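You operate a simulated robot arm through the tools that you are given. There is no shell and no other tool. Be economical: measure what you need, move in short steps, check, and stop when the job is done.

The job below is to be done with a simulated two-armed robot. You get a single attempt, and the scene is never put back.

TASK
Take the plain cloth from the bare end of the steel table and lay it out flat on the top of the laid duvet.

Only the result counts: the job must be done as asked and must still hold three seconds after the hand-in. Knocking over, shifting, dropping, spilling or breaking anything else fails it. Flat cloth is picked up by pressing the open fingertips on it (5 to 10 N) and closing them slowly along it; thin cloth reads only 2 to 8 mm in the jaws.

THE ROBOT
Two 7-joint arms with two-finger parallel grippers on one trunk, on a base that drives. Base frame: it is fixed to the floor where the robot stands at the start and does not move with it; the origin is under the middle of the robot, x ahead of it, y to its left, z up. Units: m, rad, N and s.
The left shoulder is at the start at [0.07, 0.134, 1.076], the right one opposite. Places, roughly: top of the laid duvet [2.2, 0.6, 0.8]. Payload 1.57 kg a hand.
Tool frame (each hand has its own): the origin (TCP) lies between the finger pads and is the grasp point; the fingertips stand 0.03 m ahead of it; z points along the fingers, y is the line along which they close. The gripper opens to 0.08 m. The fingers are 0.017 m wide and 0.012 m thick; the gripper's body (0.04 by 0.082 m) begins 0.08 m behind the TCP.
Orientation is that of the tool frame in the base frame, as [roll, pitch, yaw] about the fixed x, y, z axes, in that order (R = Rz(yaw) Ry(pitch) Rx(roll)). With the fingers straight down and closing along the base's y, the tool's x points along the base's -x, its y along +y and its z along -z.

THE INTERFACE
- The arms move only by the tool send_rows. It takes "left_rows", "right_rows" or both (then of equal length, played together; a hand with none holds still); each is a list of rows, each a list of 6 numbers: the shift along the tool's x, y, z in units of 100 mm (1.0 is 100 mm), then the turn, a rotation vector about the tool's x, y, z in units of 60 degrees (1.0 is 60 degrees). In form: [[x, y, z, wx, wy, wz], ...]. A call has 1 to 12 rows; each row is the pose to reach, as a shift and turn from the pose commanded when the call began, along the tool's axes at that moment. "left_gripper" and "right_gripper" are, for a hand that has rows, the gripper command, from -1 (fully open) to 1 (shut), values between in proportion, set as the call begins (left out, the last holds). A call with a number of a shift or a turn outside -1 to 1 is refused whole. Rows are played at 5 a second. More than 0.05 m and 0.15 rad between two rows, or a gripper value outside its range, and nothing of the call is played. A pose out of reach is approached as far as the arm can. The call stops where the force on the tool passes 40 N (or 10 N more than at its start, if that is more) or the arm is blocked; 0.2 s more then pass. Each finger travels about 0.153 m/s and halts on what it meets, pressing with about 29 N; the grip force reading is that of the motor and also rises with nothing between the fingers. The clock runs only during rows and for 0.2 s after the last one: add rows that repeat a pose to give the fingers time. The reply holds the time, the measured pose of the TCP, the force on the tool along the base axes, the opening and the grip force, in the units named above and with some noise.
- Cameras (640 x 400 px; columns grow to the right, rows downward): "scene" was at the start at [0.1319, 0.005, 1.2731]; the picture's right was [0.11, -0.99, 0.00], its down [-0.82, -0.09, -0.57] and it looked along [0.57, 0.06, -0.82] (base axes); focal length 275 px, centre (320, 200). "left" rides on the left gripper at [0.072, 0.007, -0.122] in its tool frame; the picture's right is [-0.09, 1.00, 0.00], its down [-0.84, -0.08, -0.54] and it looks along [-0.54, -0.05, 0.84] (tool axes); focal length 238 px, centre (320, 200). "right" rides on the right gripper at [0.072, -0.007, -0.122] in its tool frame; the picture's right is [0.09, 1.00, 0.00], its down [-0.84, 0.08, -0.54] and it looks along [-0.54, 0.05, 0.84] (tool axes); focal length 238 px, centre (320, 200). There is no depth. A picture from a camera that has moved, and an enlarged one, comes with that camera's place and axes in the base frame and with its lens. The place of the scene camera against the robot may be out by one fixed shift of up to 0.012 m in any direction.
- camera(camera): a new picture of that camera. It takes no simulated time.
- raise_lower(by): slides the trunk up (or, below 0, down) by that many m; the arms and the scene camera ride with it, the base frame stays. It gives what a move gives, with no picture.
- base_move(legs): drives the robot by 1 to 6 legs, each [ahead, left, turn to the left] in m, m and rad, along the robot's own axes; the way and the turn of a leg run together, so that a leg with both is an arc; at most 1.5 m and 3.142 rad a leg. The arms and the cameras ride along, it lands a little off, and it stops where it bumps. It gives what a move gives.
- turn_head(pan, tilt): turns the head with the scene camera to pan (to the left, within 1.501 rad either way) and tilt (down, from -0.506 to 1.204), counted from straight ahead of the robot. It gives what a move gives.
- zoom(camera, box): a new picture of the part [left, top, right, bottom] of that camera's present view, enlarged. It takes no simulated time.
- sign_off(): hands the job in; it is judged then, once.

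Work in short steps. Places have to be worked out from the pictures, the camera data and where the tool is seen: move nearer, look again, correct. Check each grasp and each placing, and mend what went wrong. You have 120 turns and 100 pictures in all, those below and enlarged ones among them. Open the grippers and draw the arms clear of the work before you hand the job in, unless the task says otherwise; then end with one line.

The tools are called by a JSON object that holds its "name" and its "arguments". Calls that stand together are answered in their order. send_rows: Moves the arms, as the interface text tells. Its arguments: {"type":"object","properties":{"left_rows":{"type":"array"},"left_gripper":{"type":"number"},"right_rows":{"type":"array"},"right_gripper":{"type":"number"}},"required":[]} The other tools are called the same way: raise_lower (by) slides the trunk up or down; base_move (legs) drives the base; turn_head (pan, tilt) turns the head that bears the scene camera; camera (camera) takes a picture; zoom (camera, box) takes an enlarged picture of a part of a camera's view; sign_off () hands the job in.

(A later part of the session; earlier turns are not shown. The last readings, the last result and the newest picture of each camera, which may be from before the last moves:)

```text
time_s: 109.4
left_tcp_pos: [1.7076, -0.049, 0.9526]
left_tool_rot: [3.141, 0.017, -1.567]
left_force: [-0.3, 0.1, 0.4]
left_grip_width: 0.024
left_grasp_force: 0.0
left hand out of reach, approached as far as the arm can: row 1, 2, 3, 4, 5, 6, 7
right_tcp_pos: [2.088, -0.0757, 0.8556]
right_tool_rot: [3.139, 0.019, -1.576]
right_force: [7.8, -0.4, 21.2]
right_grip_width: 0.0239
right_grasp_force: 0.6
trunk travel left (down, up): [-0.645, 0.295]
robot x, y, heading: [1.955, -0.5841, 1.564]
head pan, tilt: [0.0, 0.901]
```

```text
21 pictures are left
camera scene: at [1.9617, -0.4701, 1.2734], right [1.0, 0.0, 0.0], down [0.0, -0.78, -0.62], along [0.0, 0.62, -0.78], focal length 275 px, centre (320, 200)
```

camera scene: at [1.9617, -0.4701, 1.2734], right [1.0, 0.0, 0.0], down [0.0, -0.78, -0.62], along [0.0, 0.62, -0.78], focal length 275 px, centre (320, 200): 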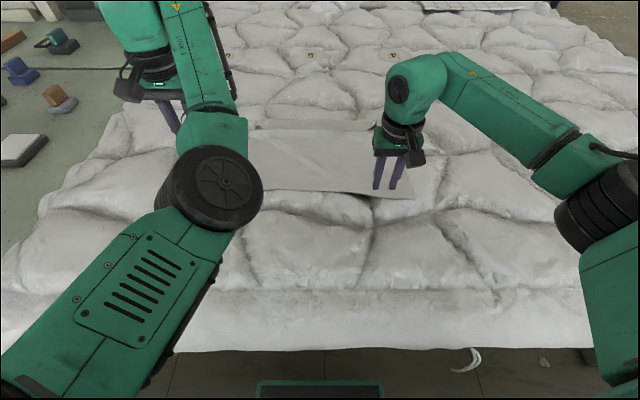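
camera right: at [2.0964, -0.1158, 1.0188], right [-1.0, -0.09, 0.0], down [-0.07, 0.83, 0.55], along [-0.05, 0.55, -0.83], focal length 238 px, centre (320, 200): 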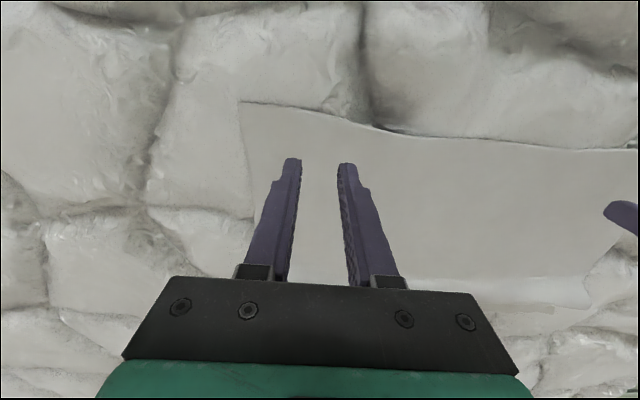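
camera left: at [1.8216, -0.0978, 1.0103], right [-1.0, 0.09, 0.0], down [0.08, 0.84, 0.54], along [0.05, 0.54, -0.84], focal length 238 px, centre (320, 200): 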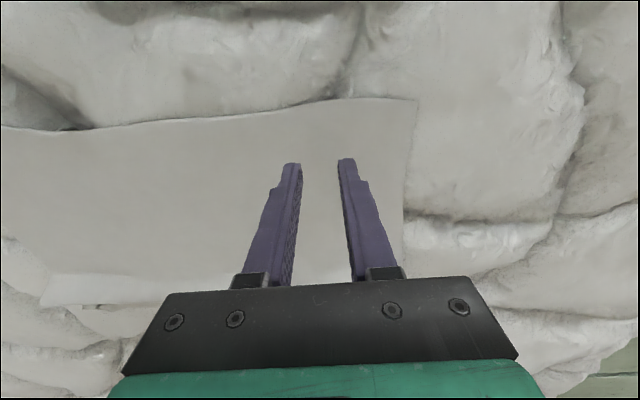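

The left elbow is in an awkward branch, so I'll leave that hand aside and finish with the right. I'll lift the right hand off to see the cloth.

{"name": "send_rows", "arguments": {"right_rows": [[0, 0, -0.2, 0, 0, 0], [0, 0, -0.5, 0, 0, 0], [0, -0.3, -0.7, 0, 0, 0], [0, -0.6, -0.8, 0, 0, 0], [0, -0.9, -0.8, 0, 0, 0]]}}

{"name": "zoom", "arguments": {"camera": "scene", "box": [180, 90, 460, 265]}}

{"name": "camera", "arguments": {"camera": "right"}}

```text
time_s: 110.6
left_tcp_pos: [1.7087, -0.045, 0.9509]
left_tool_rot: [-3.14, 0.013, -1.566]
left_force: [0.2, 0.9, -0.1]
left_grip_width: 0.0238
left_grasp_force: 0.2
right_tcp_pos: [2.1794, -0.0762, 0.9339]
right_tool_rot: [3.136, 0.012, -1.577]
right_force: [0.7, -0.1, -0.1]
right_grip_width: 0.024
right_grasp_force: 0.0
trunk travel left (down, up): [-0.645, 0.295]
robot x, y, heading: [1.9517, -0.5905, 1.568]
head pan, tilt: [0.0, 0.901]
```

```text
2.29 times, centred on (320, 178) of scene
camera zoom: at [1.9625, -0.4666, 1.2729], right [1.0, 0.0, 0.0], down [0.0, -0.78, -0.62], along [0.0, 0.62, -0.78], focal length 628 px, centre (320, 251)
```

zoom: 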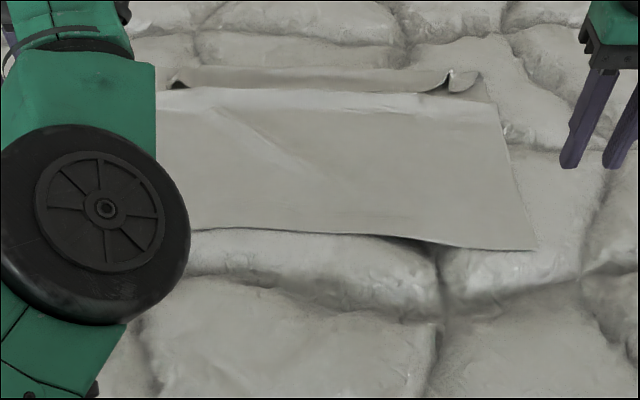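

```text
19 pictures are left
camera right: at [2.187, -0.1501, 1.0549], right [-1.0, -0.09, 0.0], down [-0.07, 0.83, 0.55], along [-0.05, 0.55, -0.83], focal length 238 px, centre (320, 200)
```

right: 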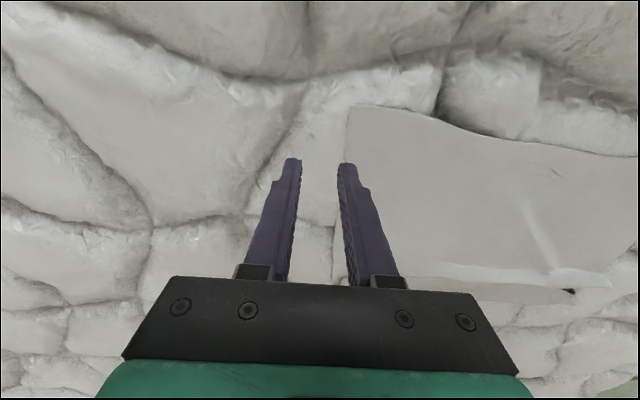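

Much flatter: the right side now spans about 0.27 m, the left about 0.245 m. I'll repeat the press-and-drag with the right hand, first further right.

{"name": "send_rows", "arguments": {"right_rows": [[-0.1, 0.4, 0, 0, 0, 0], [-0.2, 0.8, 0.1, 0, 0, 0], [-0.26, 1.0, 0.4, 0, 0, 0], [-0.26, 1.0, 0.68, 0, 0, 0], [-0.26, 1.0, 0.74, 0, 0, 0], [-0.26, 1.0, 0.77, 0, 0, 0], [-0.26, 1.0, 0.785, 0, 0, 0], [-0.26, 1.0, 0.785, 0, 0, 0]]}}

```text
time_s: 112.4
left_tcp_pos: [1.7079, -0.0457, 0.9502]
left_tool_rot: [-3.142, 0.014, -1.568]
left_force: [-0.9, 1.3, 1.1]
left_grip_width: 0.024
left_grasp_force: 0.1
right_tcp_pos: [2.0784, -0.0468, 0.8571]
right_tool_rot: [3.139, 0.015, -1.577]
right_force: [-0.1, 0.4, 0.5]
right_grip_width: 0.0241
right_grasp_force: 0.1
trunk travel left (down, up): [-0.645, 0.295]
robot x, y, heading: [1.9527, -0.5895, 1.568]
head pan, tilt: [0.0, 0.901]
```

The right is just at contact. I'll press 1.5 mm and drag 30 mm toward me, then lift.

{"name": "send_rows", "arguments": {"right_rows": [[0, 0, 0.018, 0, 0, 0], [0.06, 0, 0.022, 0, 0, 0], [0.13, 0, 0.022, 0, 0, 0], [0.2, 0, 0.022, 0, 0, 0], [0.27, 0, 0.022, 0, 0, 0], [0.33, 0, 0.022, 0, 0, 0]]}}

{"name": "send_rows", "arguments": {"right_rows": [[0, 0, -0.2, 0, 0, 0], [-0.15, 0.3, -0.3, 0, 0, 0], [-0.3, 0.6, -0.3, 0, 0, 0], [-0.4, 0.9, -0.3, 0, 0, 0], [-0.45, 1.0, -0.3, 0, 0, 0], [-0.45, 1.0, -0.3, 0, 0, 0]]}}

{"name": "camera", "arguments": {"camera": "scene"}}

```text
time_s: 113.8
left_tcp_pos: [1.7068, -0.0466, 0.9513]
left_tool_rot: [-3.14, 0.015, -1.567]
left_force: [-0.9, 0.2, 0.1]
left_grip_width: 0.024
left_grasp_force: 0.1
right_tcp_pos: [2.0792, -0.0808, 0.8567]
right_tool_rot: [3.137, 0.019, -1.579]
right_force: [-0.2, 15.1, 30.3]
right_grip_width: 0.0238
right_grasp_force: 0.1
trunk travel left (down, up): [-0.645, 0.295]
robot x, y, heading: [1.9502, -0.5854, 1.566]
head pan, tilt: [0.0, 0.901]
```

```text
time_s: 115.2
left_tcp_pos: [1.7079, -0.0457, 0.9507]
left_tool_rot: [3.141, 0.015, -1.569]
left_force: [-0.1, 0.6, -0.2]
left_grip_width: 0.0241
left_grasp_force: 0.0
right_tcp_pos: [1.979, -0.0352, 0.8854]
right_tool_rot: [3.138, 0.015, -1.578]
right_force: [-0.7, 0.0, 0.5]
right_grip_width: 0.0239
right_grasp_force: 0.1
trunk travel left (down, up): [-0.645, 0.295]
robot x, y, heading: [1.9495, -0.5902, 1.571]
head pan, tilt: [0.0, 0.901]
```

```text
18 pictures are left
camera scene: at [1.9617, -0.4663, 1.2729], right [1.0, 0.0, 0.0], down [0.0, -0.78, -0.62], along [0.0, 0.62, -0.78], focal length 275 px, centre (320, 200)
```

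scene: 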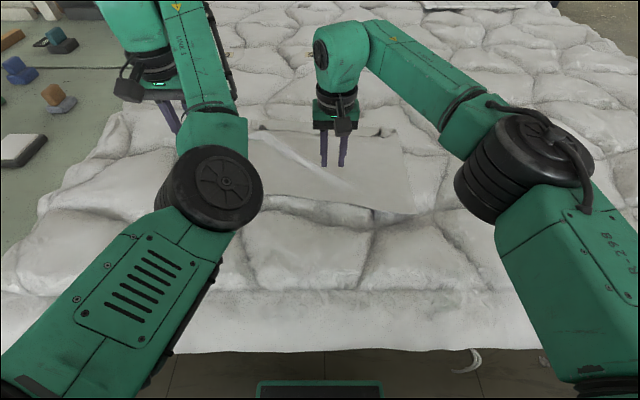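

The right side is now well extended. I'll move the left arm further aside to clear the left half before working there with the right hand.

{"name": "send_rows", "arguments": {"left_rows": [[0, 0.3, -0.2, 0, 0, 0], [0.1, 0.6, -0.4, 0, 0, 0], [0.2, 0.9, -0.6, 0, 0, 0], [0.4, 1.0, -0.6, 0, 0, 0], [0.6, 1.0, -0.6, 0, 0, 0], [0.8, 1.0, -0.6, 0, 0, 0]]}}

{"name": "camera", "arguments": {"camera": "scene"}}

```text
time_s: 116.6
left_tcp_pos: [1.6072, -0.1254, 1.0086]
left_tool_rot: [-3.138, 0.014, -1.566]
left_force: [0.2, -0.4, -0.2]
left_grip_width: 0.0239
left_grasp_force: 0.1
right_tcp_pos: [1.9789, -0.0357, 0.8856]
right_tool_rot: [3.138, 0.014, -1.578]
right_force: [-0.2, -0.6, -1.0]
right_grip_width: 0.0239
right_grasp_force: 0.1
trunk travel left (down, up): [-0.645, 0.295]
robot x, y, heading: [1.948, -0.5861, 1.569]
head pan, tilt: [0.0, 0.901]
```

```text
17 pictures are left
camera scene: at [1.9614, -0.4669, 1.273], right [1.0, 0.0, 0.0], down [0.0, -0.78, -0.62], along [0.0, 0.62, -0.78], focal length 275 px, centre (320, 200)
```

scene: 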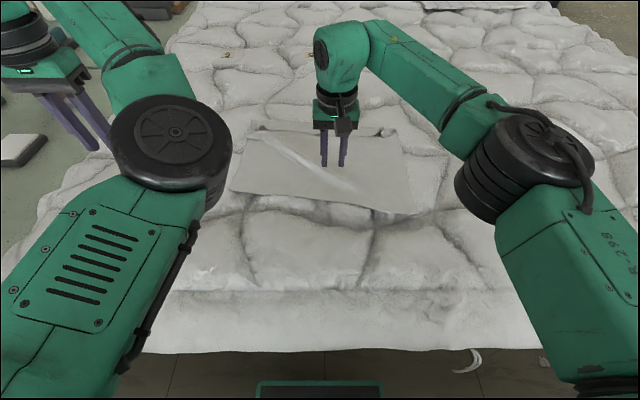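

That clears the view; the near-left corner is at about [1.77,−0.09]. I'll take the right hand across to x≈1.84 and down to near contact.

{"name": "send_rows", "arguments": {"right_rows": [[0, 0.35, 0, 0, 0, 0], [0, 0.7, 0, 0, 0, 0], [0, 1.0, 0, 0, 0, 0]]}}

{"name": "send_rows", "arguments": {"right_rows": [[0.1, 0.4, 0.0, 0, 0, 0], [0.15, 0.4, 0.15, 0, 0, 0], [0.15, 0.4, 0.25, 0, 0, 0], [0.15, 0.4, 0.285, 0, 0, 0], [0.15, 0.4, 0.285, 0, 0, 0]]}}

{"name": "camera", "arguments": {"camera": "right"}}

```text
time_s: 117.4
left_tcp_pos: [1.6087, -0.1257, 1.0101]
left_tool_rot: [-3.14, 0.014, -1.567]
left_force: [-0.1, -0.2, 0.6]
left_grip_width: 0.0239
left_grasp_force: 0.1
right_tcp_pos: [1.8794, -0.0528, 0.882]
right_tool_rot: [3.139, 0.014, -1.578]
right_force: [-1.4, -0.2, 0.2]
right_grip_width: 0.024
right_grasp_force: 0.0
right hand out of reach, approached as far as the arm can: row 3
trunk travel left (down, up): [-0.645, 0.295]
robot x, y, heading: [1.953, -0.5877, 1.564]
head pan, tilt: [0.0, 0.901]
```

```text
time_s: 118.6
left_tcp_pos: [1.6085, -0.1257, 1.01]
left_tool_rot: [-3.14, 0.014, -1.567]
left_force: [-1.1, 0.4, -0.1]
left_grip_width: 0.0241
left_grasp_force: 0.1
right_tcp_pos: [1.8471, -0.073, 0.856]
right_tool_rot: [3.137, 0.016, -1.577]
right_force: [0.0, 1.1, 3.0]
right_grip_width: 0.0238
right_grasp_force: 0.6
right hand out of reach, approached as far as the arm can: row 1, 2, 3, 4, 5
trunk travel left (down, up): [-0.645, 0.295]
robot x, y, heading: [1.9542, -0.5898, 1.57]
head pan, tilt: [0.0, 0.901]
```

```text
16 pictures are left
camera right: at [1.8545, -0.1455, 0.9773], right [-1.0, -0.08, 0.0], down [-0.07, 0.83, 0.56], along [-0.05, 0.55, -0.83], focal length 238 px, centre (320, 200)
```

right: 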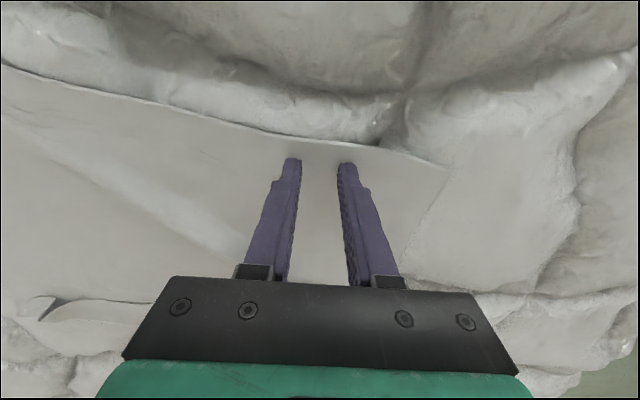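

The right hand is in contact at 3 N, about 20 mm inside the near edge. I'll press a little more and drag 45 mm toward me.

{"name": "send_rows", "arguments": {"right_rows": [[0, 0, 0.012, 0, 0, 0], [0.07, 0, 0.014, 0, 0, 0], [0.14, 0, 0.014, 0, 0, 0], [0.21, 0, 0.014, 0, 0, 0], [0.28, 0, 0.014, 0, 0, 0], [0.36, 0, 0.014, 0, 0, 0], [0.44, 0, 0.014, 0, 0, 0]]}}

{"name": "send_rows", "arguments": {"right_rows": [[0, 0, -0.2, 0, 0, 0], [0, -0.2, -0.5, 0, 0, 0], [0, -0.5, -0.7, 0, 0, 0], [0, -0.8, -0.8, 0, 0, 0], [0, -1.0, -0.8, 0, 0, 0]]}}

{"name": "send_rows", "arguments": {"right_rows": [[0, -0.4, 0, 0, 0, 0], [0, -0.8, 0, 0, 0, 0], [0, -1.0, 0, 0, 0, 0], [0.2, -1.0, -0.2, 0, 0, 0]]}}

{"name": "zoom", "arguments": {"camera": "scene", "box": [180, 90, 460, 265]}}

```text
time_s: 120.2
left_tcp_pos: [1.6098, -0.127, 1.0112]
left_tool_rot: [-3.141, 0.014, -1.569]
left_force: [0.4, 0.1, 0.1]
left_grip_width: 0.0239
left_grasp_force: 0.1
right_tcp_pos: [1.8487, -0.1158, 0.8564]
right_tool_rot: [3.137, 0.02, -1.579]
right_force: [1.7, 13.9, 28.8]
right_grip_width: 0.0241
right_grasp_force: 0.1
trunk travel left (down, up): [-0.645, 0.295]
robot x, y, heading: [1.9487, -0.5939, 1.57]
head pan, tilt: [0.0, 0.901]
```

```text
time_s: 121.4
left_tcp_pos: [1.6087, -0.1258, 1.0107]
left_tool_rot: [3.141, 0.014, -1.566]
left_force: [0.1, 0.1, 0.3]
left_grip_width: 0.0241
left_grasp_force: 0.1
right_tcp_pos: [1.9499, -0.117, 0.936]
right_tool_rot: [3.138, 0.013, -1.578]
right_force: [0.8, 0.1, -1.4]
right_grip_width: 0.0243
right_grasp_force: 0.0
trunk travel left (down, up): [-0.645, 0.295]
robot x, y, heading: [1.9456, -0.5899, 1.567]
head pan, tilt: [0.0, 0.901]
```

```text
time_s: 122.4
left_tcp_pos: [1.6091, -0.1264, 1.0105]
left_tool_rot: [-3.14, 0.014, -1.567]
left_force: [-0.5, 0.4, -0.1]
left_grip_width: 0.024
left_grasp_force: 0.1
right_tcp_pos: [2.0477, -0.1399, 0.954]
right_tool_rot: [3.138, 0.016, -1.578]
right_force: [-0.2, 0.2, -0.3]
right_grip_width: 0.0239
right_grasp_force: 0.1
trunk travel left (down, up): [-0.645, 0.295]
robot x, y, heading: [1.9515, -0.5891, 1.571]
head pan, tilt: [0.0, 0.901]
```

```text
2.29 times, centred on (320, 178) of scene
camera zoom: at [1.9615, -0.4677, 1.273], right [1.0, 0.0, 0.0], down [0.0, -0.78, -0.62], along [0.0, 0.62, -0.78], focal length 628 px, centre (320, 251)
```

zoom: 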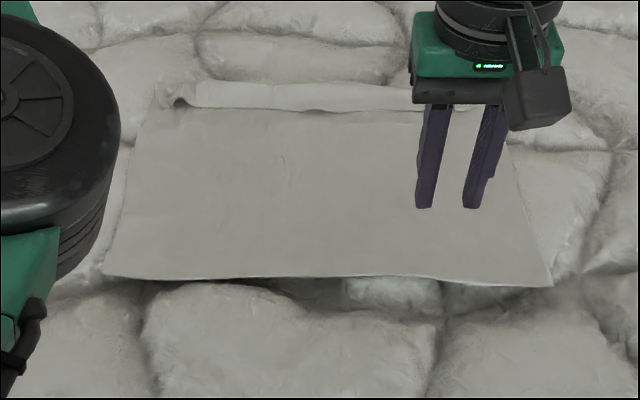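

The cloth is smooth except for the strip along the far edge. I need a closer view of it, so I'll place the right wrist camera over it.

{"name": "send_rows", "arguments": {"right_rows": [[-0.2, 0.3, -0.3, 0, 0, 0], [-0.5, 0.6, -0.6, 0, 0, 0], [-0.8, 0.8, -0.9, 0, 0, 0], [-1.0, 0.8, -1.0, 0, 0, 0]]}}

{"name": "zoom", "arguments": {"camera": "right", "box": [160, 0, 640, 300]}}

{"name": "zoom", "arguments": {"camera": "scene", "box": [230, 110, 330, 172]}}

```text
refused: row 2 steps farther than a row can; nothing moved
```

```text
1.33 times, centred on (400, 150) of right
camera zoom: at [2.0551, -0.2132, 1.075], right [-1.0, -0.09, 0.0], down [-0.07, 0.83, 0.55], along [-0.05, 0.55, -0.83], focal length 318 px, centre (213, 267)
```

zoom: 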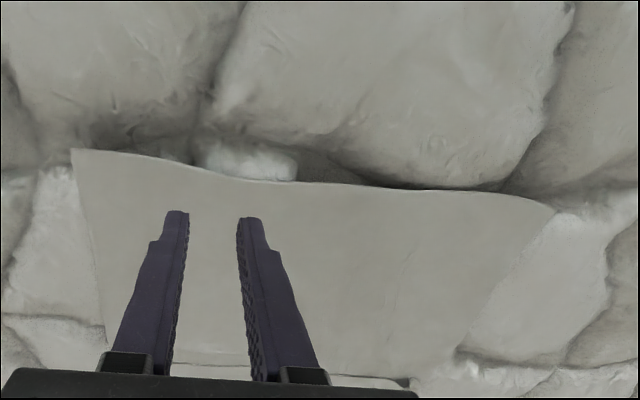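

```text
6.40 times, centred on (280, 141) of scene
camera zoom: at [1.9615, -0.4677, 1.273], right [1.0, 0.0, 0.0], down [0.0, -0.78, -0.62], along [0.0, 0.62, -0.78], focal length 1757 px, centre (576, 578)
```

zoom: 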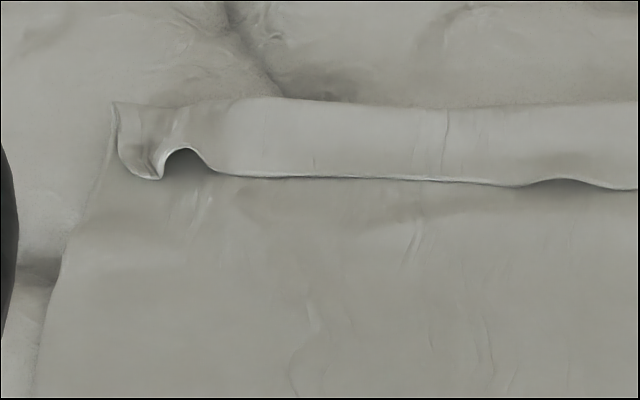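

Now it's clear: a 45 mm strip is folded back on top (fold at y≈0.124, free edge at y≈0.08). I'll pinch this strip with the right hand near its free edge and carry it outward, moving over it first.

{"name": "send_rows", "arguments": {"right_rows": [[-0.33, 0.05, 0, 0, 0, 0], [-0.66, 0.1, 0, 0, 0, 0], [-1.0, 0.18, 0, 0, 0, 0]], "right_gripper": 0}}

{"name": "send_rows", "arguments": {"right_rows": [[-0.3, 0, 0, 0, -0.08, 0], [-0.6, 0, 0, 0, -0.16, 0], [-0.9, 0, 0.1, 0, -0.24, 0], [-1.0, 0, 0.3, 0, -0.32, 0], [-1.0, 0, 0.5, 0, -0.32, 0]]}}

{"name": "camera", "arguments": {"camera": "right"}}

```text
time_s: 123.2
left_tcp_pos: [1.608, -0.1252, 1.0092]
left_tool_rot: [-3.141, 0.011, -1.567]
left_force: [-0.2, 0.9, 0.3]
left_grip_width: 0.024
left_grasp_force: 0.1
right_tcp_pos: [2.0295, -0.0366, 0.9563]
right_tool_rot: [3.139, 0.013, -1.576]
right_force: [-0.1, 0.6, -0.5]
right_grip_width: 0.0396
right_grasp_force: 0.1
trunk travel left (down, up): [-0.645, 0.295]
robot x, y, heading: [1.9514, -0.5873, 1.569]
head pan, tilt: [0.0, 0.901]
```

```text
time_s: 124.4
left_tcp_pos: [1.608, -0.1247, 1.0098]
left_tool_rot: [-3.139, 0.012, -1.566]
left_force: [-0.3, -0.1, -0.3]
left_grip_width: 0.0237
left_grasp_force: 0.0
right_tcp_pos: [2.0303, 0.0627, 0.9073]
right_tool_rot: [3.138, 0.351, -1.579]
right_force: [-0.6, 0.2, 0.3]
right_grip_width: 0.0401
right_grasp_force: 0.1
trunk travel left (down, up): [-0.645, 0.295]
robot x, y, heading: [1.9555, -0.5896, 1.572]
head pan, tilt: [0.0, 0.901]
```

```text
12 pictures are left
camera right: at [2.0382, -0.0465, 0.9964], right [-1.0, -0.08, -0.03], down [-0.07, 0.6, 0.8], along [-0.05, 0.8, -0.6], focal length 238 px, centre (320, 200)
```

right: 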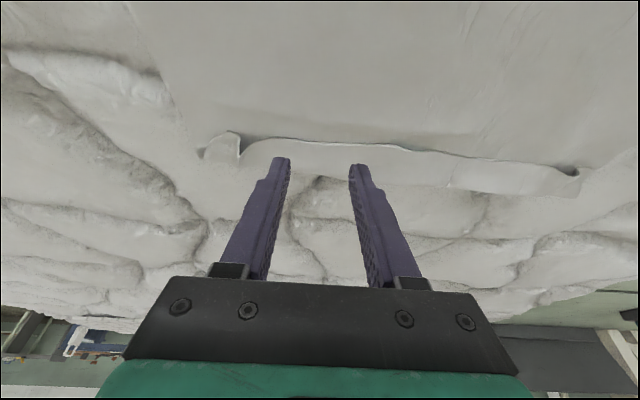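

The wrist view confirms the free edge at y≈0.082 and the fold at y≈0.123. I'll lower the fingertips onto the strip at y≈0.094.

{"name": "send_rows", "arguments": {"right_rows": [[-0.1, 0, 0.1, 0, 0, 0], [-0.15, 0, 0.25, 0, 0, 0], [-0.07, 0, 0.42, 0, 0, 0], [-0.055, 0, 0.46, 0, 0, 0], [-0.055, 0, 0.46, 0, 0, 0]]}}

```text
time_s: 125.6
left_tcp_pos: [1.6091, -0.1248, 1.0095]
left_tool_rot: [-3.14, 0.014, -1.567]
left_force: [0.5, 0.5, 0.3]
left_grip_width: 0.0241
left_grasp_force: 0.1
right_tcp_pos: [2.0327, 0.0768, 0.8681]
right_tool_rot: [3.137, 0.35, -1.581]
right_force: [0.1, -0.2, 0.5]
right_grip_width: 0.0399
right_grasp_force: 0.0
right hand out of reach, approached as far as the arm can: row 2, 3, 4, 5
trunk travel left (down, up): [-0.645, 0.295]
robot x, y, heading: [1.9499, -0.5875, 1.565]
head pan, tilt: [0.0, 0.901]
```

The reach limit at this tilt leaves me 7 mm short. I'll tilt a bit more to get it.

{"name": "send_rows", "arguments": {"right_rows": [[0, 0, -0.03, 0, -0.08, 0], [-0.03, 0, -0.03, 0, -0.15, 0], [-0.06, 0, -0.01, 0, -0.15, 0], [-0.06, 0, -0.01, 0, -0.15, 0]]}}

```text
time_s: 126.6
left_tcp_pos: [1.6093, -0.1256, 1.0101]
left_tool_rot: [-3.141, 0.015, -1.567]
left_force: [0.3, 0.0, 0.2]
left_grip_width: 0.0241
left_grasp_force: 0.0
right_tcp_pos: [2.0311, 0.0831, 0.8708]
right_tool_rot: [3.136, 0.506, -1.581]
right_force: [0.2, -0.2, 1.0]
right_grip_width: 0.04
right_grasp_force: 0.1
trunk travel left (down, up): [-0.645, 0.295]
robot x, y, heading: [1.952, -0.5901, 1.57]
head pan, tilt: [0.0, 0.901]
```

The tip is at y≈0.098, z≈0.845. I'll lower to contact in small steps.

{"name": "send_rows", "arguments": {"right_rows": [[0.015, 0, 0.026, 0, 0, 0], [0.029, 0, 0.052, 0, 0, 0], [0.034, 0, 0.061, 0, 0, 0], [0.039, 0, 0.07, 0, 0, 0], [0.039, 0, 0.07, 0, 0, 0]]}}

```text
time_s: 127.8
left_tcp_pos: [1.6089, -0.1258, 1.0108]
left_tool_rot: [-3.14, 0.014, -1.567]
left_force: [-0.3, 0.8, 0.1]
left_grip_width: 0.0238
left_grasp_force: 0.0
right_tcp_pos: [2.031, 0.0826, 0.8631]
right_tool_rot: [3.139, 0.506, -1.58]
right_force: [-0.1, -0.1, -0.4]
right_grip_width: 0.04
right_grasp_force: 0.1
trunk travel left (down, up): [-0.645, 0.295]
robot x, y, heading: [1.952, -0.5883, 1.567]
head pan, tilt: [0.0, 0.901]
```

{"name": "send_rows", "arguments": {"right_rows": [[0.01, 0, 0.018, 0, 0, 0], [0.017, 0, 0.031, 0, 0, 0], [0.022, 0, 0.04, 0, 0, 0], [0.022, 0, 0.04, 0, 0, 0]]}}

```text
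time_s: 128.8
left_tcp_pos: [1.6092, -0.1248, 1.0102]
left_tool_rot: [-3.14, 0.014, -1.568]
left_force: [0.1, 0.7, 0.1]
left_grip_width: 0.0241
left_grasp_force: 0.1
right_tcp_pos: [2.0314, 0.0828, 0.8583]
right_tool_rot: [3.138, 0.504, -1.579]
right_force: [0.2, 0.1, 0.6]
right_grip_width: 0.04
right_grasp_force: 0.1
trunk travel left (down, up): [-0.645, 0.295]
robot x, y, heading: [1.949, -0.5921, 1.572]
head pan, tilt: [0.0, 0.901]
```

{"name": "send_rows", "arguments": {"right_rows": [[0.005, 0, 0.009, 0, 0, 0], [0.01, 0, 0.018, 0, 0, 0], [0.01, 0, 0.018, 0, 0, 0]]}}

```text
time_s: 129.6
left_tcp_pos: [1.6083, -0.126, 1.0098]
left_tool_rot: [-3.14, 0.016, -1.568]
left_force: [0.7, -0.4, -0.1]
left_grip_width: 0.0243
left_grasp_force: 0.0
right_tcp_pos: [2.0313, 0.082, 0.8577]
right_tool_rot: [3.139, 0.508, -1.58]
right_force: [0.8, 0.1, 3.8]
right_grip_width: 0.0401
right_grasp_force: 0.1
trunk travel left (down, up): [-0.645, 0.295]
robot x, y, heading: [1.9515, -0.5888, 1.569]
head pan, tilt: [0.0, 0.901]
```

Contact at 4 N. I'll add 0.4 mm and close slowly in steps.

{"name": "send_rows", "arguments": {"right_rows": [[0.002, 0, 0.004, 0, 0, 0]], "right_gripper": 0.13}}

{"name": "send_rows", "arguments": {"right_rows": [[0, 0, 0, 0, 0, 0]], "right_gripper": 0.26}}

{"name": "send_rows", "arguments": {"right_rows": [[0, 0, 0, 0, 0, 0]], "right_gripper": 0.4}}

{"name": "send_rows", "arguments": {"right_rows": [[0, 0, 0, 0, 0, 0]], "right_gripper": 0.53}}

{"name": "zoom", "arguments": {"camera": "right", "box": [160, 80, 480, 280]}}

```text
time_s: 130.0
left_tcp_pos: [1.6076, -0.1263, 1.009]
left_tool_rot: [-3.141, 0.013, -1.567]
left_force: [-0.7, 0.5, -0.2]
left_grip_width: 0.024
left_grasp_force: 0.0
right_tcp_pos: [2.0329, 0.0825, 0.8574]
right_tool_rot: [3.136, 0.509, -1.58]
right_force: [0.3, 0.8, 3.2]
right_grip_width: 0.0336
right_grasp_force: 0.1
trunk travel left (down, up): [-0.645, 0.295]
robot x, y, heading: [1.9495, -0.5895, 1.568]
head pan, tilt: [0.0, 0.901]
```

```text
time_s: 130.4
left_tcp_pos: [1.6085, -0.1255, 1.0096]
left_tool_rot: [-3.14, 0.015, -1.568]
left_force: [0.3, 0.6, -0.3]
left_grip_width: 0.0242
left_grasp_force: 0.1
right_tcp_pos: [2.0311, 0.0835, 0.8574]
right_tool_rot: [3.137, 0.509, -1.58]
right_force: [-0.7, 0.3, 4.3]
right_grip_width: 0.028
right_grasp_force: 0.2
trunk travel left (down, up): [-0.645, 0.295]
robot x, y, heading: [1.9521, -0.5932, 1.569]
head pan, tilt: [0.0, 0.901]
```

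```text
time_s: 130.8
left_tcp_pos: [1.6087, -0.1264, 1.0106]
left_tool_rot: [-3.139, 0.016, -1.567]
left_force: [-0.3, 0.2, -0.3]
left_grip_width: 0.024
left_grasp_force: 0.1
right_tcp_pos: [2.0321, 0.0829, 0.857]
right_tool_rot: [3.138, 0.509, -1.581]
right_force: [0.1, -0.1, 3.8]
right_grip_width: 0.0228
right_grasp_force: 0.0
trunk travel left (down, up): [-0.645, 0.295]
robot x, y, heading: [1.9465, -0.5886, 1.575]
head pan, tilt: [0.0, 0.901]
```

```text
time_s: 131.2
left_tcp_pos: [1.6088, -0.1265, 1.0117]
left_tool_rot: [-3.14, 0.014, -1.569]
left_force: [0.2, -0.1, 0.0]
left_grip_width: 0.024
left_grasp_force: 0.1
right_tcp_pos: [2.0306, 0.0822, 0.8558]
right_tool_rot: [3.137, 0.508, -1.581]
right_force: [-0.1, 0.5, 4.2]
right_grip_width: 0.0174
right_grasp_force: 0.1
trunk travel left (down, up): [-0.645, 0.295]
robot x, y, heading: [1.9519, -0.592, 1.566]
head pan, tilt: [0.0, 0.901]
```

```text
2.00 times, centred on (320, 180) of right
camera zoom: at [2.0387, -0.0392, 0.9287], right [-1.0, -0.07, -0.04], down [-0.07, 0.47, 0.88], along [-0.05, 0.88, -0.47], focal length 477 px, centre (320, 240)
```

zoom: 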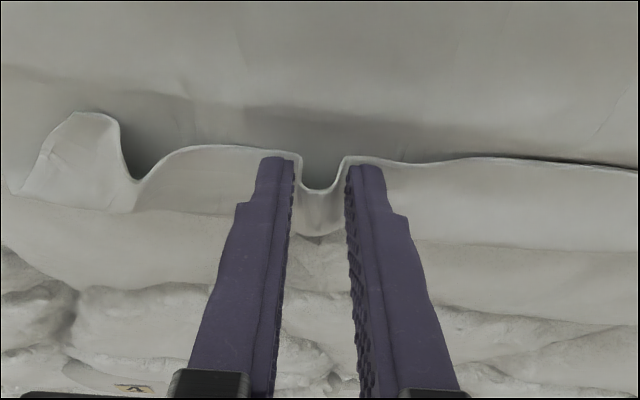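

Only the top layer is folding up between the fingers, which is just what I want. I'll close fully.

{"name": "send_rows", "arguments": {"right_rows": [[0, 0, 0, 0, 0, 0]], "right_gripper": 0.66}}

{"name": "send_rows", "arguments": {"right_rows": [[0, 0, 0, 0, 0, 0]], "right_gripper": 0.8}}

{"name": "send_rows", "arguments": {"right_rows": [[0, 0, 0, 0, 0, 0], [0, 0, 0, 0, 0, 0], [0, 0, 0, 0, 0, 0]], "right_gripper": 1}}

```text
time_s: 131.6
left_tcp_pos: [1.6099, -0.1267, 1.0115]
left_tool_rot: [-3.139, 0.015, -1.568]
left_force: [0.2, 0.1, -0.2]
left_grip_width: 0.024
left_grasp_force: 0.1
right_tcp_pos: [2.0314, 0.0818, 0.857]
right_tool_rot: [3.139, 0.508, -1.579]
right_force: [0.5, 0.5, 4.0]
right_grip_width: 0.0128
right_grasp_force: 0.1
trunk travel left (down, up): [-0.645, 0.295]
robot x, y, heading: [1.9515, -0.5894, 1.567]
head pan, tilt: [0.0, 0.901]
```

```text
time_s: 132.0
left_tcp_pos: [1.6087, -0.126, 1.0111]
left_tool_rot: [-3.141, 0.014, -1.569]
left_force: [-0.5, 0.3, 0.4]
left_grip_width: 0.024
left_grasp_force: 0.0
right_tcp_pos: [2.03, 0.0822, 0.8563]
right_tool_rot: [3.138, 0.508, -1.579]
right_force: [-0.2, 0.6, 4.9]
right_grip_width: 0.0115
right_grasp_force: 1.8
trunk travel left (down, up): [-0.645, 0.295]
robot x, y, heading: [1.9531, -0.5894, 1.57]
head pan, tilt: [0.0, 0.901]
```

```text
time_s: 132.8
left_tcp_pos: [1.6084, -0.1256, 1.0101]
left_tool_rot: [-3.141, 0.015, -1.567]
left_force: [-0.9, 0.3, 0.7]
left_grip_width: 0.0239
left_grasp_force: 0.2
right_tcp_pos: [2.032, 0.0836, 0.8562]
right_tool_rot: [3.138, 0.508, -1.58]
right_force: [-1.5, 0.5, 4.8]
right_grip_width: 0.0085
right_grasp_force: 26.9
trunk travel left (down, up): [-0.645, 0.295]
robot x, y, heading: [1.9518, -0.5872, 1.568]
head pan, tilt: [0.0, 0.901]
```

The grip holds the fold (8.5 mm). I'll carry it up and over the fold line, outward.

{"name": "send_rows", "arguments": {"right_rows": [[-0.1, 0, -0.07, 0, 0, 0], [-0.185, 0, -0.126, 0, 0, 0], [-0.3, 0, -0.12, 0, -0.04, 0], [-0.408, 0, -0.116, 0, -0.08, 0], [-0.48, 0, -0.03, 0, -0.12, 0], [-0.54, 0, 0.05, 0, -0.15, 0], [-0.54, 0, 0.05, 0, -0.15, 0]]}}

{"name": "camera", "arguments": {"camera": "right"}}

```text
time_s: 134.4
left_tcp_pos: [1.6094, -0.1253, 1.0109]
left_tool_rot: [-3.14, 0.013, -1.567]
left_force: [-0.7, 0.1, -0.4]
left_grip_width: 0.0238
left_grasp_force: 0.1
right_tcp_pos: [2.0304, 0.1336, 0.8788]
right_tool_rot: [3.134, 0.663, -1.578]
right_force: [0.2, 0.0, 0.6]
right_grip_width: 0.0088
right_grasp_force: 27.4
trunk travel left (down, up): [-0.645, 0.295]
robot x, y, heading: [1.9496, -0.5893, 1.569]
head pan, tilt: [0.0, 0.901]
```

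```text
10 pictures are left
camera right: at [2.0383, 0.0016, 0.9294], right [-1.0, -0.07, -0.05], down [-0.07, 0.33, 0.94], along [-0.04, 0.94, -0.33], focal length 238 px, centre (320, 200)
```

right: 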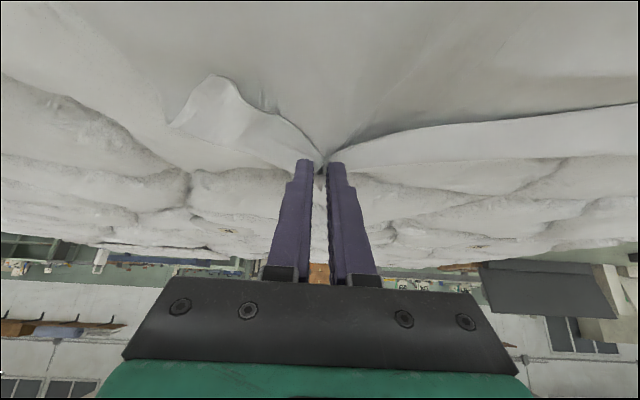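

The strip is pulled over at this spot. I'll lower it, release, withdraw, and then do the same further left.

{"name": "send_rows", "arguments": {"right_rows": [[0.05, 0, 0.07, 0, 0, 0], [0.1, 0, 0.13, 0, 0, 0], [0.12, 0, 0.15, 0, 0, 0], [0.12, 0, 0.15, 0, 0, 0]]}}

{"name": "send_rows", "arguments": {"right_rows": [[0, 0, 0, 0, 0, 0], [0, 0, 0, 0, 0, 0], [0, 0, 0, 0, 0, 0]], "right_gripper": 0.3}}

{"name": "send_rows", "arguments": {"right_rows": [[-0.05, 0, -0.08, 0, 0, 0], [-0.05, 0, -0.3, 0, 0.05, 0], [-0.05, 0, -0.6, 0, 0.1, 0], [0, 0, -0.8, 0, 0.15, 0]]}}

{"name": "zoom", "arguments": {"camera": "right", "box": [100, 0, 640, 280]}}

```text
time_s: 135.4
left_tcp_pos: [1.6087, -0.1265, 1.0108]
left_tool_rot: [-3.14, 0.014, -1.567]
left_force: [0.9, -0.5, -0.9]
left_grip_width: 0.0242
left_grasp_force: 0.1
right_tcp_pos: [2.0313, 0.1333, 0.8604]
right_tool_rot: [3.136, 0.663, -1.582]
right_force: [-0.1, 1.1, 0.8]
right_grip_width: 0.0084
right_grasp_force: 27.4
trunk travel left (down, up): [-0.645, 0.295]
robot x, y, heading: [1.9491, -0.5884, 1.566]
head pan, tilt: [0.0, 0.901]
```

```text
time_s: 136.2
left_tcp_pos: [1.6091, -0.1248, 1.0105]
left_tool_rot: [-3.141, 0.014, -1.567]
left_force: [0.2, 0.6, -0.1]
left_grip_width: 0.0242
left_grasp_force: 0.1
right_tcp_pos: [2.0299, 0.1333, 0.8588]
right_tool_rot: [3.136, 0.663, -1.58]
right_force: [-0.4, 0.0, -0.2]
right_grip_width: 0.0279
right_grasp_force: 0.0
trunk travel left (down, up): [-0.645, 0.295]
robot x, y, heading: [1.9481, -0.5897, 1.572]
head pan, tilt: [0.0, 0.901]
```

```text
time_s: 137.2
left_tcp_pos: [1.6073, -0.1254, 1.01]
left_tool_rot: [-3.14, 0.014, -1.566]
left_force: [-0.2, -0.6, 0.6]
left_grip_width: 0.0242
left_grasp_force: 0.1
right_tcp_pos: [2.0312, 0.0829, 0.9207]
right_tool_rot: [3.138, 0.505, -1.579]
right_force: [-0.2, 0.5, -0.1]
right_grip_width: 0.0279
right_grasp_force: 0.0
trunk travel left (down, up): [-0.645, 0.295]
robot x, y, heading: [1.9508, -0.5857, 1.567]
head pan, tilt: [0.0, 0.901]
```

```text
1.19 times, centred on (370, 140) of right
camera zoom: at [2.0382, -0.0393, 0.9923], right [-1.0, -0.07, -0.04], down [-0.07, 0.47, 0.88], along [-0.04, 0.88, -0.47], focal length 282 px, centre (261, 271)
```

zoom: 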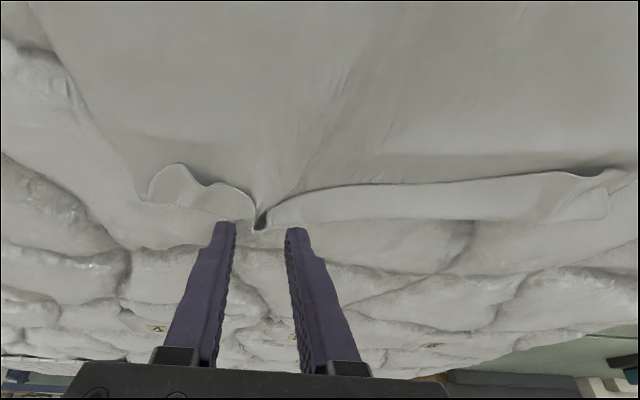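

At the pinch point the strip is out, but it's still folded on both sides. Next I'll grasp the free edge near the middle and lift it higher so the neighbouring parts hang open. First I'll position at x≈1.94.

{"name": "send_rows", "arguments": {"right_rows": [[0, 0.3, 0, 0, 0, 0], [0, 0.6, 0, 0, -0.05, 0], [0, 0.9, 0.1, 0, -0.09, 0], [0.03, 0.9, 0.33, 0, -0.09, 0], [0.03, 0.9, 0.33, 0, -0.09, 0]], "right_gripper": 0}}

{"name": "send_rows", "arguments": {"right_rows": [[0.06, 0, 0.09, 0, 0, 0], [0.11, 0, 0.16, 0, 0, 0], [0.15, 0, 0.22, 0, 0, 0], [0.17, 0, 0.25, 0, 0, 0], [0.17, 0, 0.25, 0, 0, 0]]}}

{"name": "zoom", "arguments": {"camera": "right", "box": [160, 80, 480, 280]}}

```text
time_s: 138.4
left_tcp_pos: [1.6085, -0.1253, 1.0104]
left_tool_rot: [3.14, 0.014, -1.568]
left_force: [0.0, -0.6, 0.4]
left_grip_width: 0.0241
left_grasp_force: 0.1
right_tcp_pos: [1.9407, 0.0952, 0.8914]
right_tool_rot: [3.134, 0.602, -1.58]
right_force: [0.9, -0.3, -0.6]
right_grip_width: 0.0397
right_grasp_force: 0.1
trunk travel left (down, up): [-0.645, 0.295]
robot x, y, heading: [1.9517, -0.5902, 1.571]
head pan, tilt: [0.0, 0.901]
```

```text
time_s: 139.6
left_tcp_pos: [1.6096, -0.1257, 1.0103]
left_tool_rot: [-3.14, 0.011, -1.567]
left_force: [0.3, 0.0, 0.4]
left_grip_width: 0.0241
left_grasp_force: 0.1
right_tcp_pos: [1.9403, 0.0948, 0.8612]
right_tool_rot: [3.137, 0.6, -1.574]
right_force: [0.2, 0.5, 0.3]
right_grip_width: 0.0402
right_grasp_force: 0.0
right hand out of reach, approached as far as the arm can: row 1, 2, 3, 4, 5
trunk travel left (down, up): [-0.645, 0.295]
robot x, y, heading: [1.9503, -0.5845, 1.573]
head pan, tilt: [0.0, 0.901]
```

```text
2.00 times, centred on (320, 180) of right
camera zoom: at [1.9482, -0.0329, 0.9212], right [-1.0, -0.07, -0.05], down [-0.07, 0.39, 0.92], along [-0.05, 0.92, -0.39], focal length 477 px, centre (320, 240)
```

zoom: 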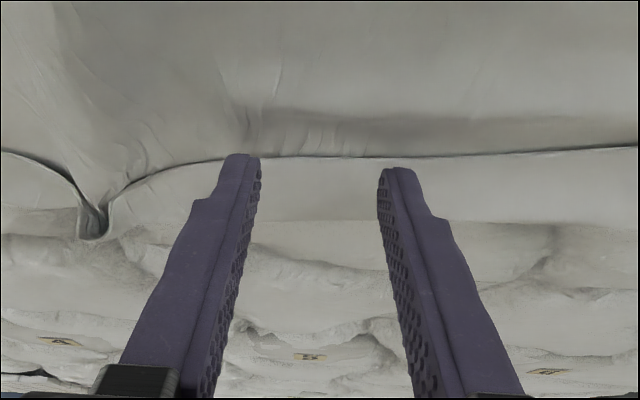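

The tips sit over the strip just past its free edge. I'll lower to contact.

{"name": "send_rows", "arguments": {"right_rows": [[0.011, 0, 0.017, 0, 0, 0], [0.023, 0, 0.033, 0, 0, 0], [0.03, 0, 0.045, 0, 0, 0], [0.03, 0, 0.045, 0, 0, 0]]}}

```text
time_s: 140.6
left_tcp_pos: [1.6091, -0.1255, 1.0103]
left_tool_rot: [-3.139, 0.013, -1.568]
left_force: [-0.9, -0.5, 0.4]
left_grip_width: 0.024
left_grasp_force: 0.0
right_tcp_pos: [1.9409, 0.0941, 0.8558]
right_tool_rot: [3.136, 0.6, -1.579]
right_force: [-0.4, -0.2, 0.4]
right_grip_width: 0.0399
right_grasp_force: 0.1
trunk travel left (down, up): [-0.645, 0.295]
robot x, y, heading: [1.9488, -0.5892, 1.565]
head pan, tilt: [0.0, 0.901]
```

{"name": "send_rows", "arguments": {"right_rows": [[0.006, 0, 0.008, 0, 0, 0], [0.011, 0, 0.017, 0, 0, 0], [0.011, 0, 0.017, 0, 0, 0]]}}

```text
time_s: 141.4
left_tcp_pos: [1.6082, -0.1269, 1.0107]
left_tool_rot: [-3.14, 0.014, -1.565]
left_force: [-0.3, 0.0, -0.2]
left_grip_width: 0.0238
left_grasp_force: 0.1
right_tcp_pos: [1.9392, 0.094, 0.8548]
right_tool_rot: [3.137, 0.605, -1.58]
right_force: [1.9, 2.5, 10.1]
right_grip_width: 0.0404
right_grasp_force: 0.5
trunk travel left (down, up): [-0.645, 0.295]
robot x, y, heading: [1.9515, -0.5907, 1.569]
head pan, tilt: [0.0, 0.901]
```

10 N. I'll ease a touch and close slowly.

{"name": "send_rows", "arguments": {"right_rows": [[-0.003, 0, -0.005, 0, 0, 0]], "right_gripper": 0.13}}

{"name": "send_rows", "arguments": {"right_rows": [[0, 0, 0, 0, 0, 0]], "right_gripper": 0.26}}

{"name": "send_rows", "arguments": {"right_rows": [[0, 0, 0, 0, 0, 0]], "right_gripper": 0.4}}

{"name": "send_rows", "arguments": {"right_rows": [[0, 0, 0, 0, 0, 0]], "right_gripper": 0.53}}

{"name": "send_rows", "arguments": {"right_rows": [[0, 0, 0, 0, 0, 0]], "right_gripper": 0.66}}

{"name": "send_rows", "arguments": {"right_rows": [[0, 0, 0, 0, 0, 0]], "right_gripper": 0.8}}

{"name": "send_rows", "arguments": {"right_rows": [[0, 0, 0, 0, 0, 0], [0, 0, 0, 0, 0, 0], [0, 0, 0, 0, 0, 0]], "right_gripper": 1}}

```text
time_s: 141.8
left_tcp_pos: [1.6082, -0.1276, 1.012]
left_tool_rot: [-3.14, 0.018, -1.568]
left_force: [0.0, -0.9, 0.5]
left_grip_width: 0.0242
left_grasp_force: 0.1
right_tcp_pos: [1.9394, 0.0935, 0.8541]
right_tool_rot: [3.133, 0.604, -1.581]
right_force: [1.3, 3.3, 12.0]
right_grip_width: 0.0333
right_grasp_force: 0.0
trunk travel left (down, up): [-0.645, 0.295]
robot x, y, heading: [1.9527, -0.5902, 1.572]
head pan, tilt: [0.0, 0.901]
```

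```text
time_s: 142.2
left_tcp_pos: [1.6076, -0.1271, 1.0109]
left_tool_rot: [-3.139, 0.016, -1.568]
left_force: [0.4, 0.4, 0.4]
left_grip_width: 0.0237
left_grasp_force: 0.1
right_tcp_pos: [1.9393, 0.0935, 0.8564]
right_tool_rot: [3.137, 0.604, -1.581]
right_force: [0.7, 2.8, 13.4]
right_grip_width: 0.0272
right_grasp_force: 0.1
trunk travel left (down, up): [-0.645, 0.295]
robot x, y, heading: [1.9504, -0.5874, 1.568]
head pan, tilt: [0.0, 0.901]
```

```text
time_s: 142.6
left_tcp_pos: [1.6089, -0.1273, 1.0106]
left_tool_rot: [-3.141, 0.015, -1.57]
left_force: [0.2, 0.3, 0.4]
left_grip_width: 0.0238
left_grasp_force: 0.0
right_tcp_pos: [1.94, 0.0925, 0.8567]
right_tool_rot: [3.135, 0.604, -1.581]
right_force: [0.2, 2.5, 14.6]
right_grip_width: 0.0217
right_grasp_force: 0.1
trunk travel left (down, up): [-0.645, 0.295]
robot x, y, heading: [1.9545, -0.5898, 1.57]
head pan, tilt: [0.0, 0.901]
```

```text
time_s: 143.0
left_tcp_pos: [1.608, -0.1273, 1.0111]
left_tool_rot: [-3.14, 0.015, -1.565]
left_force: [-0.3, -0.6, -0.1]
left_grip_width: 0.024
left_grasp_force: 0.0
right_tcp_pos: [1.9405, 0.0919, 0.8552]
right_tool_rot: [3.137, 0.605, -1.581]
right_force: [-0.6, 1.2, 14.0]
right_grip_width: 0.0162
right_grasp_force: 0.0
trunk travel left (down, up): [-0.645, 0.295]
robot x, y, heading: [1.9533, -0.5888, 1.571]
head pan, tilt: [0.0, 0.901]
```

```text
time_s: 143.4
left_tcp_pos: [1.6077, -0.126, 1.0117]
left_tool_rot: [-3.138, 0.017, -1.566]
left_force: [0.0, -0.8, 0.0]
left_grip_width: 0.0241
left_grasp_force: 0.2
right_tcp_pos: [1.9396, 0.092, 0.8566]
right_tool_rot: [3.137, 0.603, -1.58]
right_force: [-1.0, 1.8, 14.5]
right_grip_width: 0.0122
right_grasp_force: 0.1
trunk travel left (down, up): [-0.645, 0.295]
robot x, y, heading: [1.9493, -0.5919, 1.572]
head pan, tilt: [0.0, 0.901]
```

```text
time_s: 143.8
left_tcp_pos: [1.6086, -0.1291, 1.0111]
left_tool_rot: [-3.14, 0.014, -1.568]
left_force: [-0.5, -1.0, -0.7]
left_grip_width: 0.0243
left_grasp_force: 0.0
right_tcp_pos: [1.938, 0.092, 0.8551]
right_tool_rot: [3.136, 0.604, -1.579]
right_force: [-1.1, 2.0, 13.1]
right_grip_width: 0.0088
right_grasp_force: 0.1
trunk travel left (down, up): [-0.645, 0.295]
robot x, y, heading: [1.9519, -0.5905, 1.567]
head pan, tilt: [0.0, 0.901]
```

```text
time_s: 144.6
left_tcp_pos: [1.6084, -0.1285, 1.0112]
left_tool_rot: [3.141, 0.016, -1.567]
left_force: [-0.7, 0.1, -0.4]
left_grip_width: 0.0242
left_grasp_force: 0.0
right_tcp_pos: [1.9412, 0.0923, 0.8552]
right_tool_rot: [3.137, 0.605, -1.58]
right_force: [1.6, -0.1, 14.1]
right_grip_width: 0.0031
right_grasp_force: 24.6
trunk travel left (down, up): [-0.645, 0.295]
robot x, y, heading: [1.9484, -0.5899, 1.572]
head pan, tilt: [0.0, 0.901]
```

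Held at 3.1 mm. I'll raise the trunk 0.10 m to lift the edge so the strip can hang open, and look.

{"name": "raise_lower", "arguments": {"by": 0.1}}

{"name": "camera", "arguments": {"camera": "scene"}}

```text
time_s: 145.9
left_tcp_pos: [1.6089, -0.1242, 1.1098]
left_tool_rot: [-3.141, 0.013, -1.568]
left_force: [-0.6, -0.7, -0.3]
left_grip_width: 0.0239
left_grasp_force: 0.1
right_tcp_pos: [1.9394, 0.0938, 0.9527]
right_tool_rot: [3.138, 0.6, -1.578]
right_force: [0.0, 0.1, 0.1]
right_grip_width: 0.0031
right_grasp_force: 24.4
trunk travel left (down, up): [-0.745, 0.195]
robot x, y, heading: [1.9457, -0.5902, 1.568]
head pan, tilt: [0.0, 0.901]
```

```text
7 pictures are left
camera scene: at [1.9613, -0.4661, 1.3729], right [1.0, 0.0, 0.0], down [0.0, -0.78, -0.62], along [0.0, 0.62, -0.78], focal length 275 px, centre (320, 200)
```

scene: 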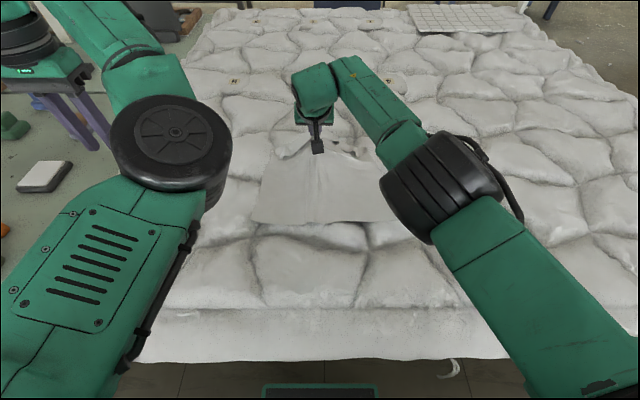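

The edge is tented up in the middle. I'll move outward to the reach limit and then lower it back down.

{"name": "send_rows", "arguments": {"right_rows": [[-0.09, 0, 0.06, 0, -0.02, 0], [-0.18, 0, 0.12, 0, -0.04, 0], [-0.27, 0, 0.18, 0, -0.06, 0], [-0.33, 0, 0.22, 0, -0.07, 0], [-0.33, 0, 0.22, 0, -0.07, 0]]}}

{"name": "raise_lower", "arguments": {"by": -0.085}}

{"name": "camera", "arguments": {"camera": "right"}}

```text
time_s: 147.2
left_tcp_pos: [1.6087, -0.1255, 1.1106]
left_tool_rot: [-3.14, 0.016, -1.567]
left_force: [0.5, -1.1, 0.1]
left_grip_width: 0.0241
left_grasp_force: 0.1
right_tcp_pos: [1.9472, 0.1073, 0.9435]
right_tool_rot: [3.138, 0.672, -1.579]
right_force: [-0.1, 0.2, 0.2]
right_grip_width: 0.0029
right_grasp_force: 24.0
right hand out of reach, approached as far as the arm can: row 1, 2, 3, 4, 5
trunk travel left (down, up): [-0.745, 0.195]
robot x, y, heading: [1.9527, -0.5904, 1.569]
head pan, tilt: [0.0, 0.901]
```

```text
time_s: 148.4
left_tcp_pos: [1.6095, -0.1265, 1.0247]
left_tool_rot: [-3.141, 0.014, -1.568]
left_force: [0.1, 0.1, 0.0]
left_grip_width: 0.024
left_grasp_force: 0.1
right_tcp_pos: [1.9473, 0.1072, 0.86]
right_tool_rot: [3.135, 0.676, -1.581]
right_force: [-0.3, 0.0, 1.7]
right_grip_width: 0.003
right_grasp_force: 24.0
trunk travel left (down, up): [-0.66, 0.28]
robot x, y, heading: [1.9454, -0.5904, 1.568]
head pan, tilt: [0.0, 0.901]
```

```text
6 pictures are left
camera right: at [1.9542, -0.0254, 0.91], right [-1.0, -0.07, -0.05], down [-0.07, 0.32, 0.95], along [-0.04, 0.95, -0.32], focal length 238 px, centre (320, 200)
```

right: 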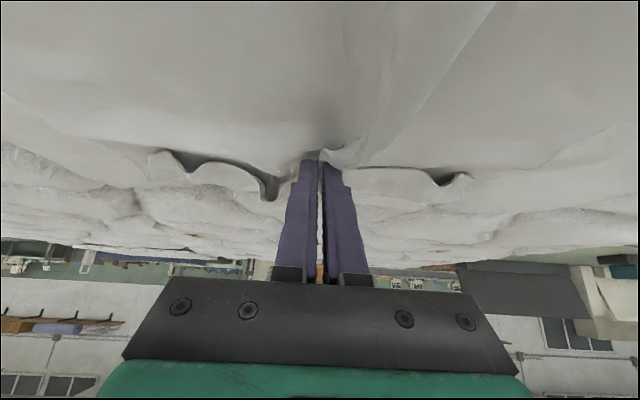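

In this cross-body pose my reach ends at y≈0.107, so some slack remains in humps. I'll release here, withdraw, and inspect.

{"name": "send_rows", "arguments": {"right_rows": [[0, 0, 0, 0, 0, 0], [0, 0, 0, 0, 0, 0], [0, 0, 0, 0, 0, 0]], "right_gripper": 0.4}}

{"name": "raise_lower", "arguments": {"by": 0.06}}

{"name": "send_rows", "arguments": {"right_rows": [[0, -0.2, -0.1, 0, 0.1, 0], [0.1, -0.4, -0.3, 0, 0.2, 0], [0.2, -0.6, -0.5, 0, 0.3, 0], [0.3, -0.8, -0.7, 0, 0.4, 0], [0.3, -1.0, -0.9, 0, 0.5, 0], [0.3, -1.0, -1.0, 0, 0.6, 0]]}}

{"name": "zoom", "arguments": {"camera": "scene", "box": [220, 100, 420, 225]}}

```text
time_s: 149.2
left_tcp_pos: [1.6087, -0.1252, 1.0255]
left_tool_rot: [-3.14, 0.015, -1.565]
left_force: [0.8, 0.7, 0.8]
left_grip_width: 0.0241
left_grasp_force: 0.0
right_tcp_pos: [1.9466, 0.1067, 0.8596]
right_tool_rot: [3.137, 0.674, -1.581]
right_force: [0.9, -0.3, -0.4]
right_grip_width: 0.024
right_grasp_force: 0.1
trunk travel left (down, up): [-0.66, 0.28]
robot x, y, heading: [1.9517, -0.5902, 1.568]
head pan, tilt: [0.0, 0.901]
```

```text
time_s: 150.2
left_tcp_pos: [1.6085, -0.1251, 1.0832]
left_tool_rot: [-3.141, 0.013, -1.567]
left_force: [0.2, -0.1, 0.0]
left_grip_width: 0.0239
left_grasp_force: 0.0
right_tcp_pos: [1.9467, 0.1065, 0.9195]
right_tool_rot: [3.136, 0.674, -1.58]
right_force: [-0.7, -0.3, -0.7]
right_grip_width: 0.0239
right_grasp_force: 0.0
trunk travel left (down, up): [-0.72, 0.22]
robot x, y, heading: [1.9512, -0.5904, 1.571]
head pan, tilt: [0.0, 0.901]
```

```text
time_s: 151.6
left_tcp_pos: [1.6068, -0.1261, 1.0843]
left_tool_rot: [-3.137, 0.014, -1.567]
left_force: [0.0, -0.2, -0.2]
left_grip_width: 0.0238
left_grasp_force: 0.1
right_tcp_pos: [2.0402, 0.0161, 0.9793]
right_tool_rot: [3.14, 0.046, -1.578]
right_force: [-0.2, 0.1, 0.2]
right_grip_width: 0.0241
right_grasp_force: 0.1
right hand out of reach, approached as far as the arm can: row 6
trunk travel left (down, up): [-0.72, 0.22]
robot x, y, heading: [1.9509, -0.5927, 1.573]
head pan, tilt: [0.0, 0.901]
```

```text
3.20 times, centred on (320, 162) of scene
camera zoom: at [1.9585, -0.467, 1.3479], right [1.0, 0.0, 0.0], down [0.0, -0.78, -0.62], along [0.0, 0.62, -0.78], focal length 879 px, centre (320, 320)
```

zoom: 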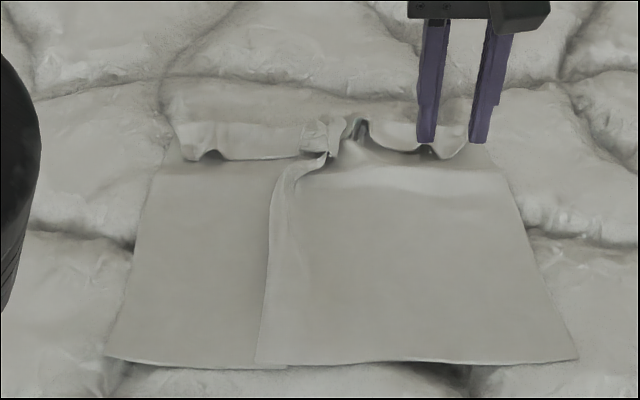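

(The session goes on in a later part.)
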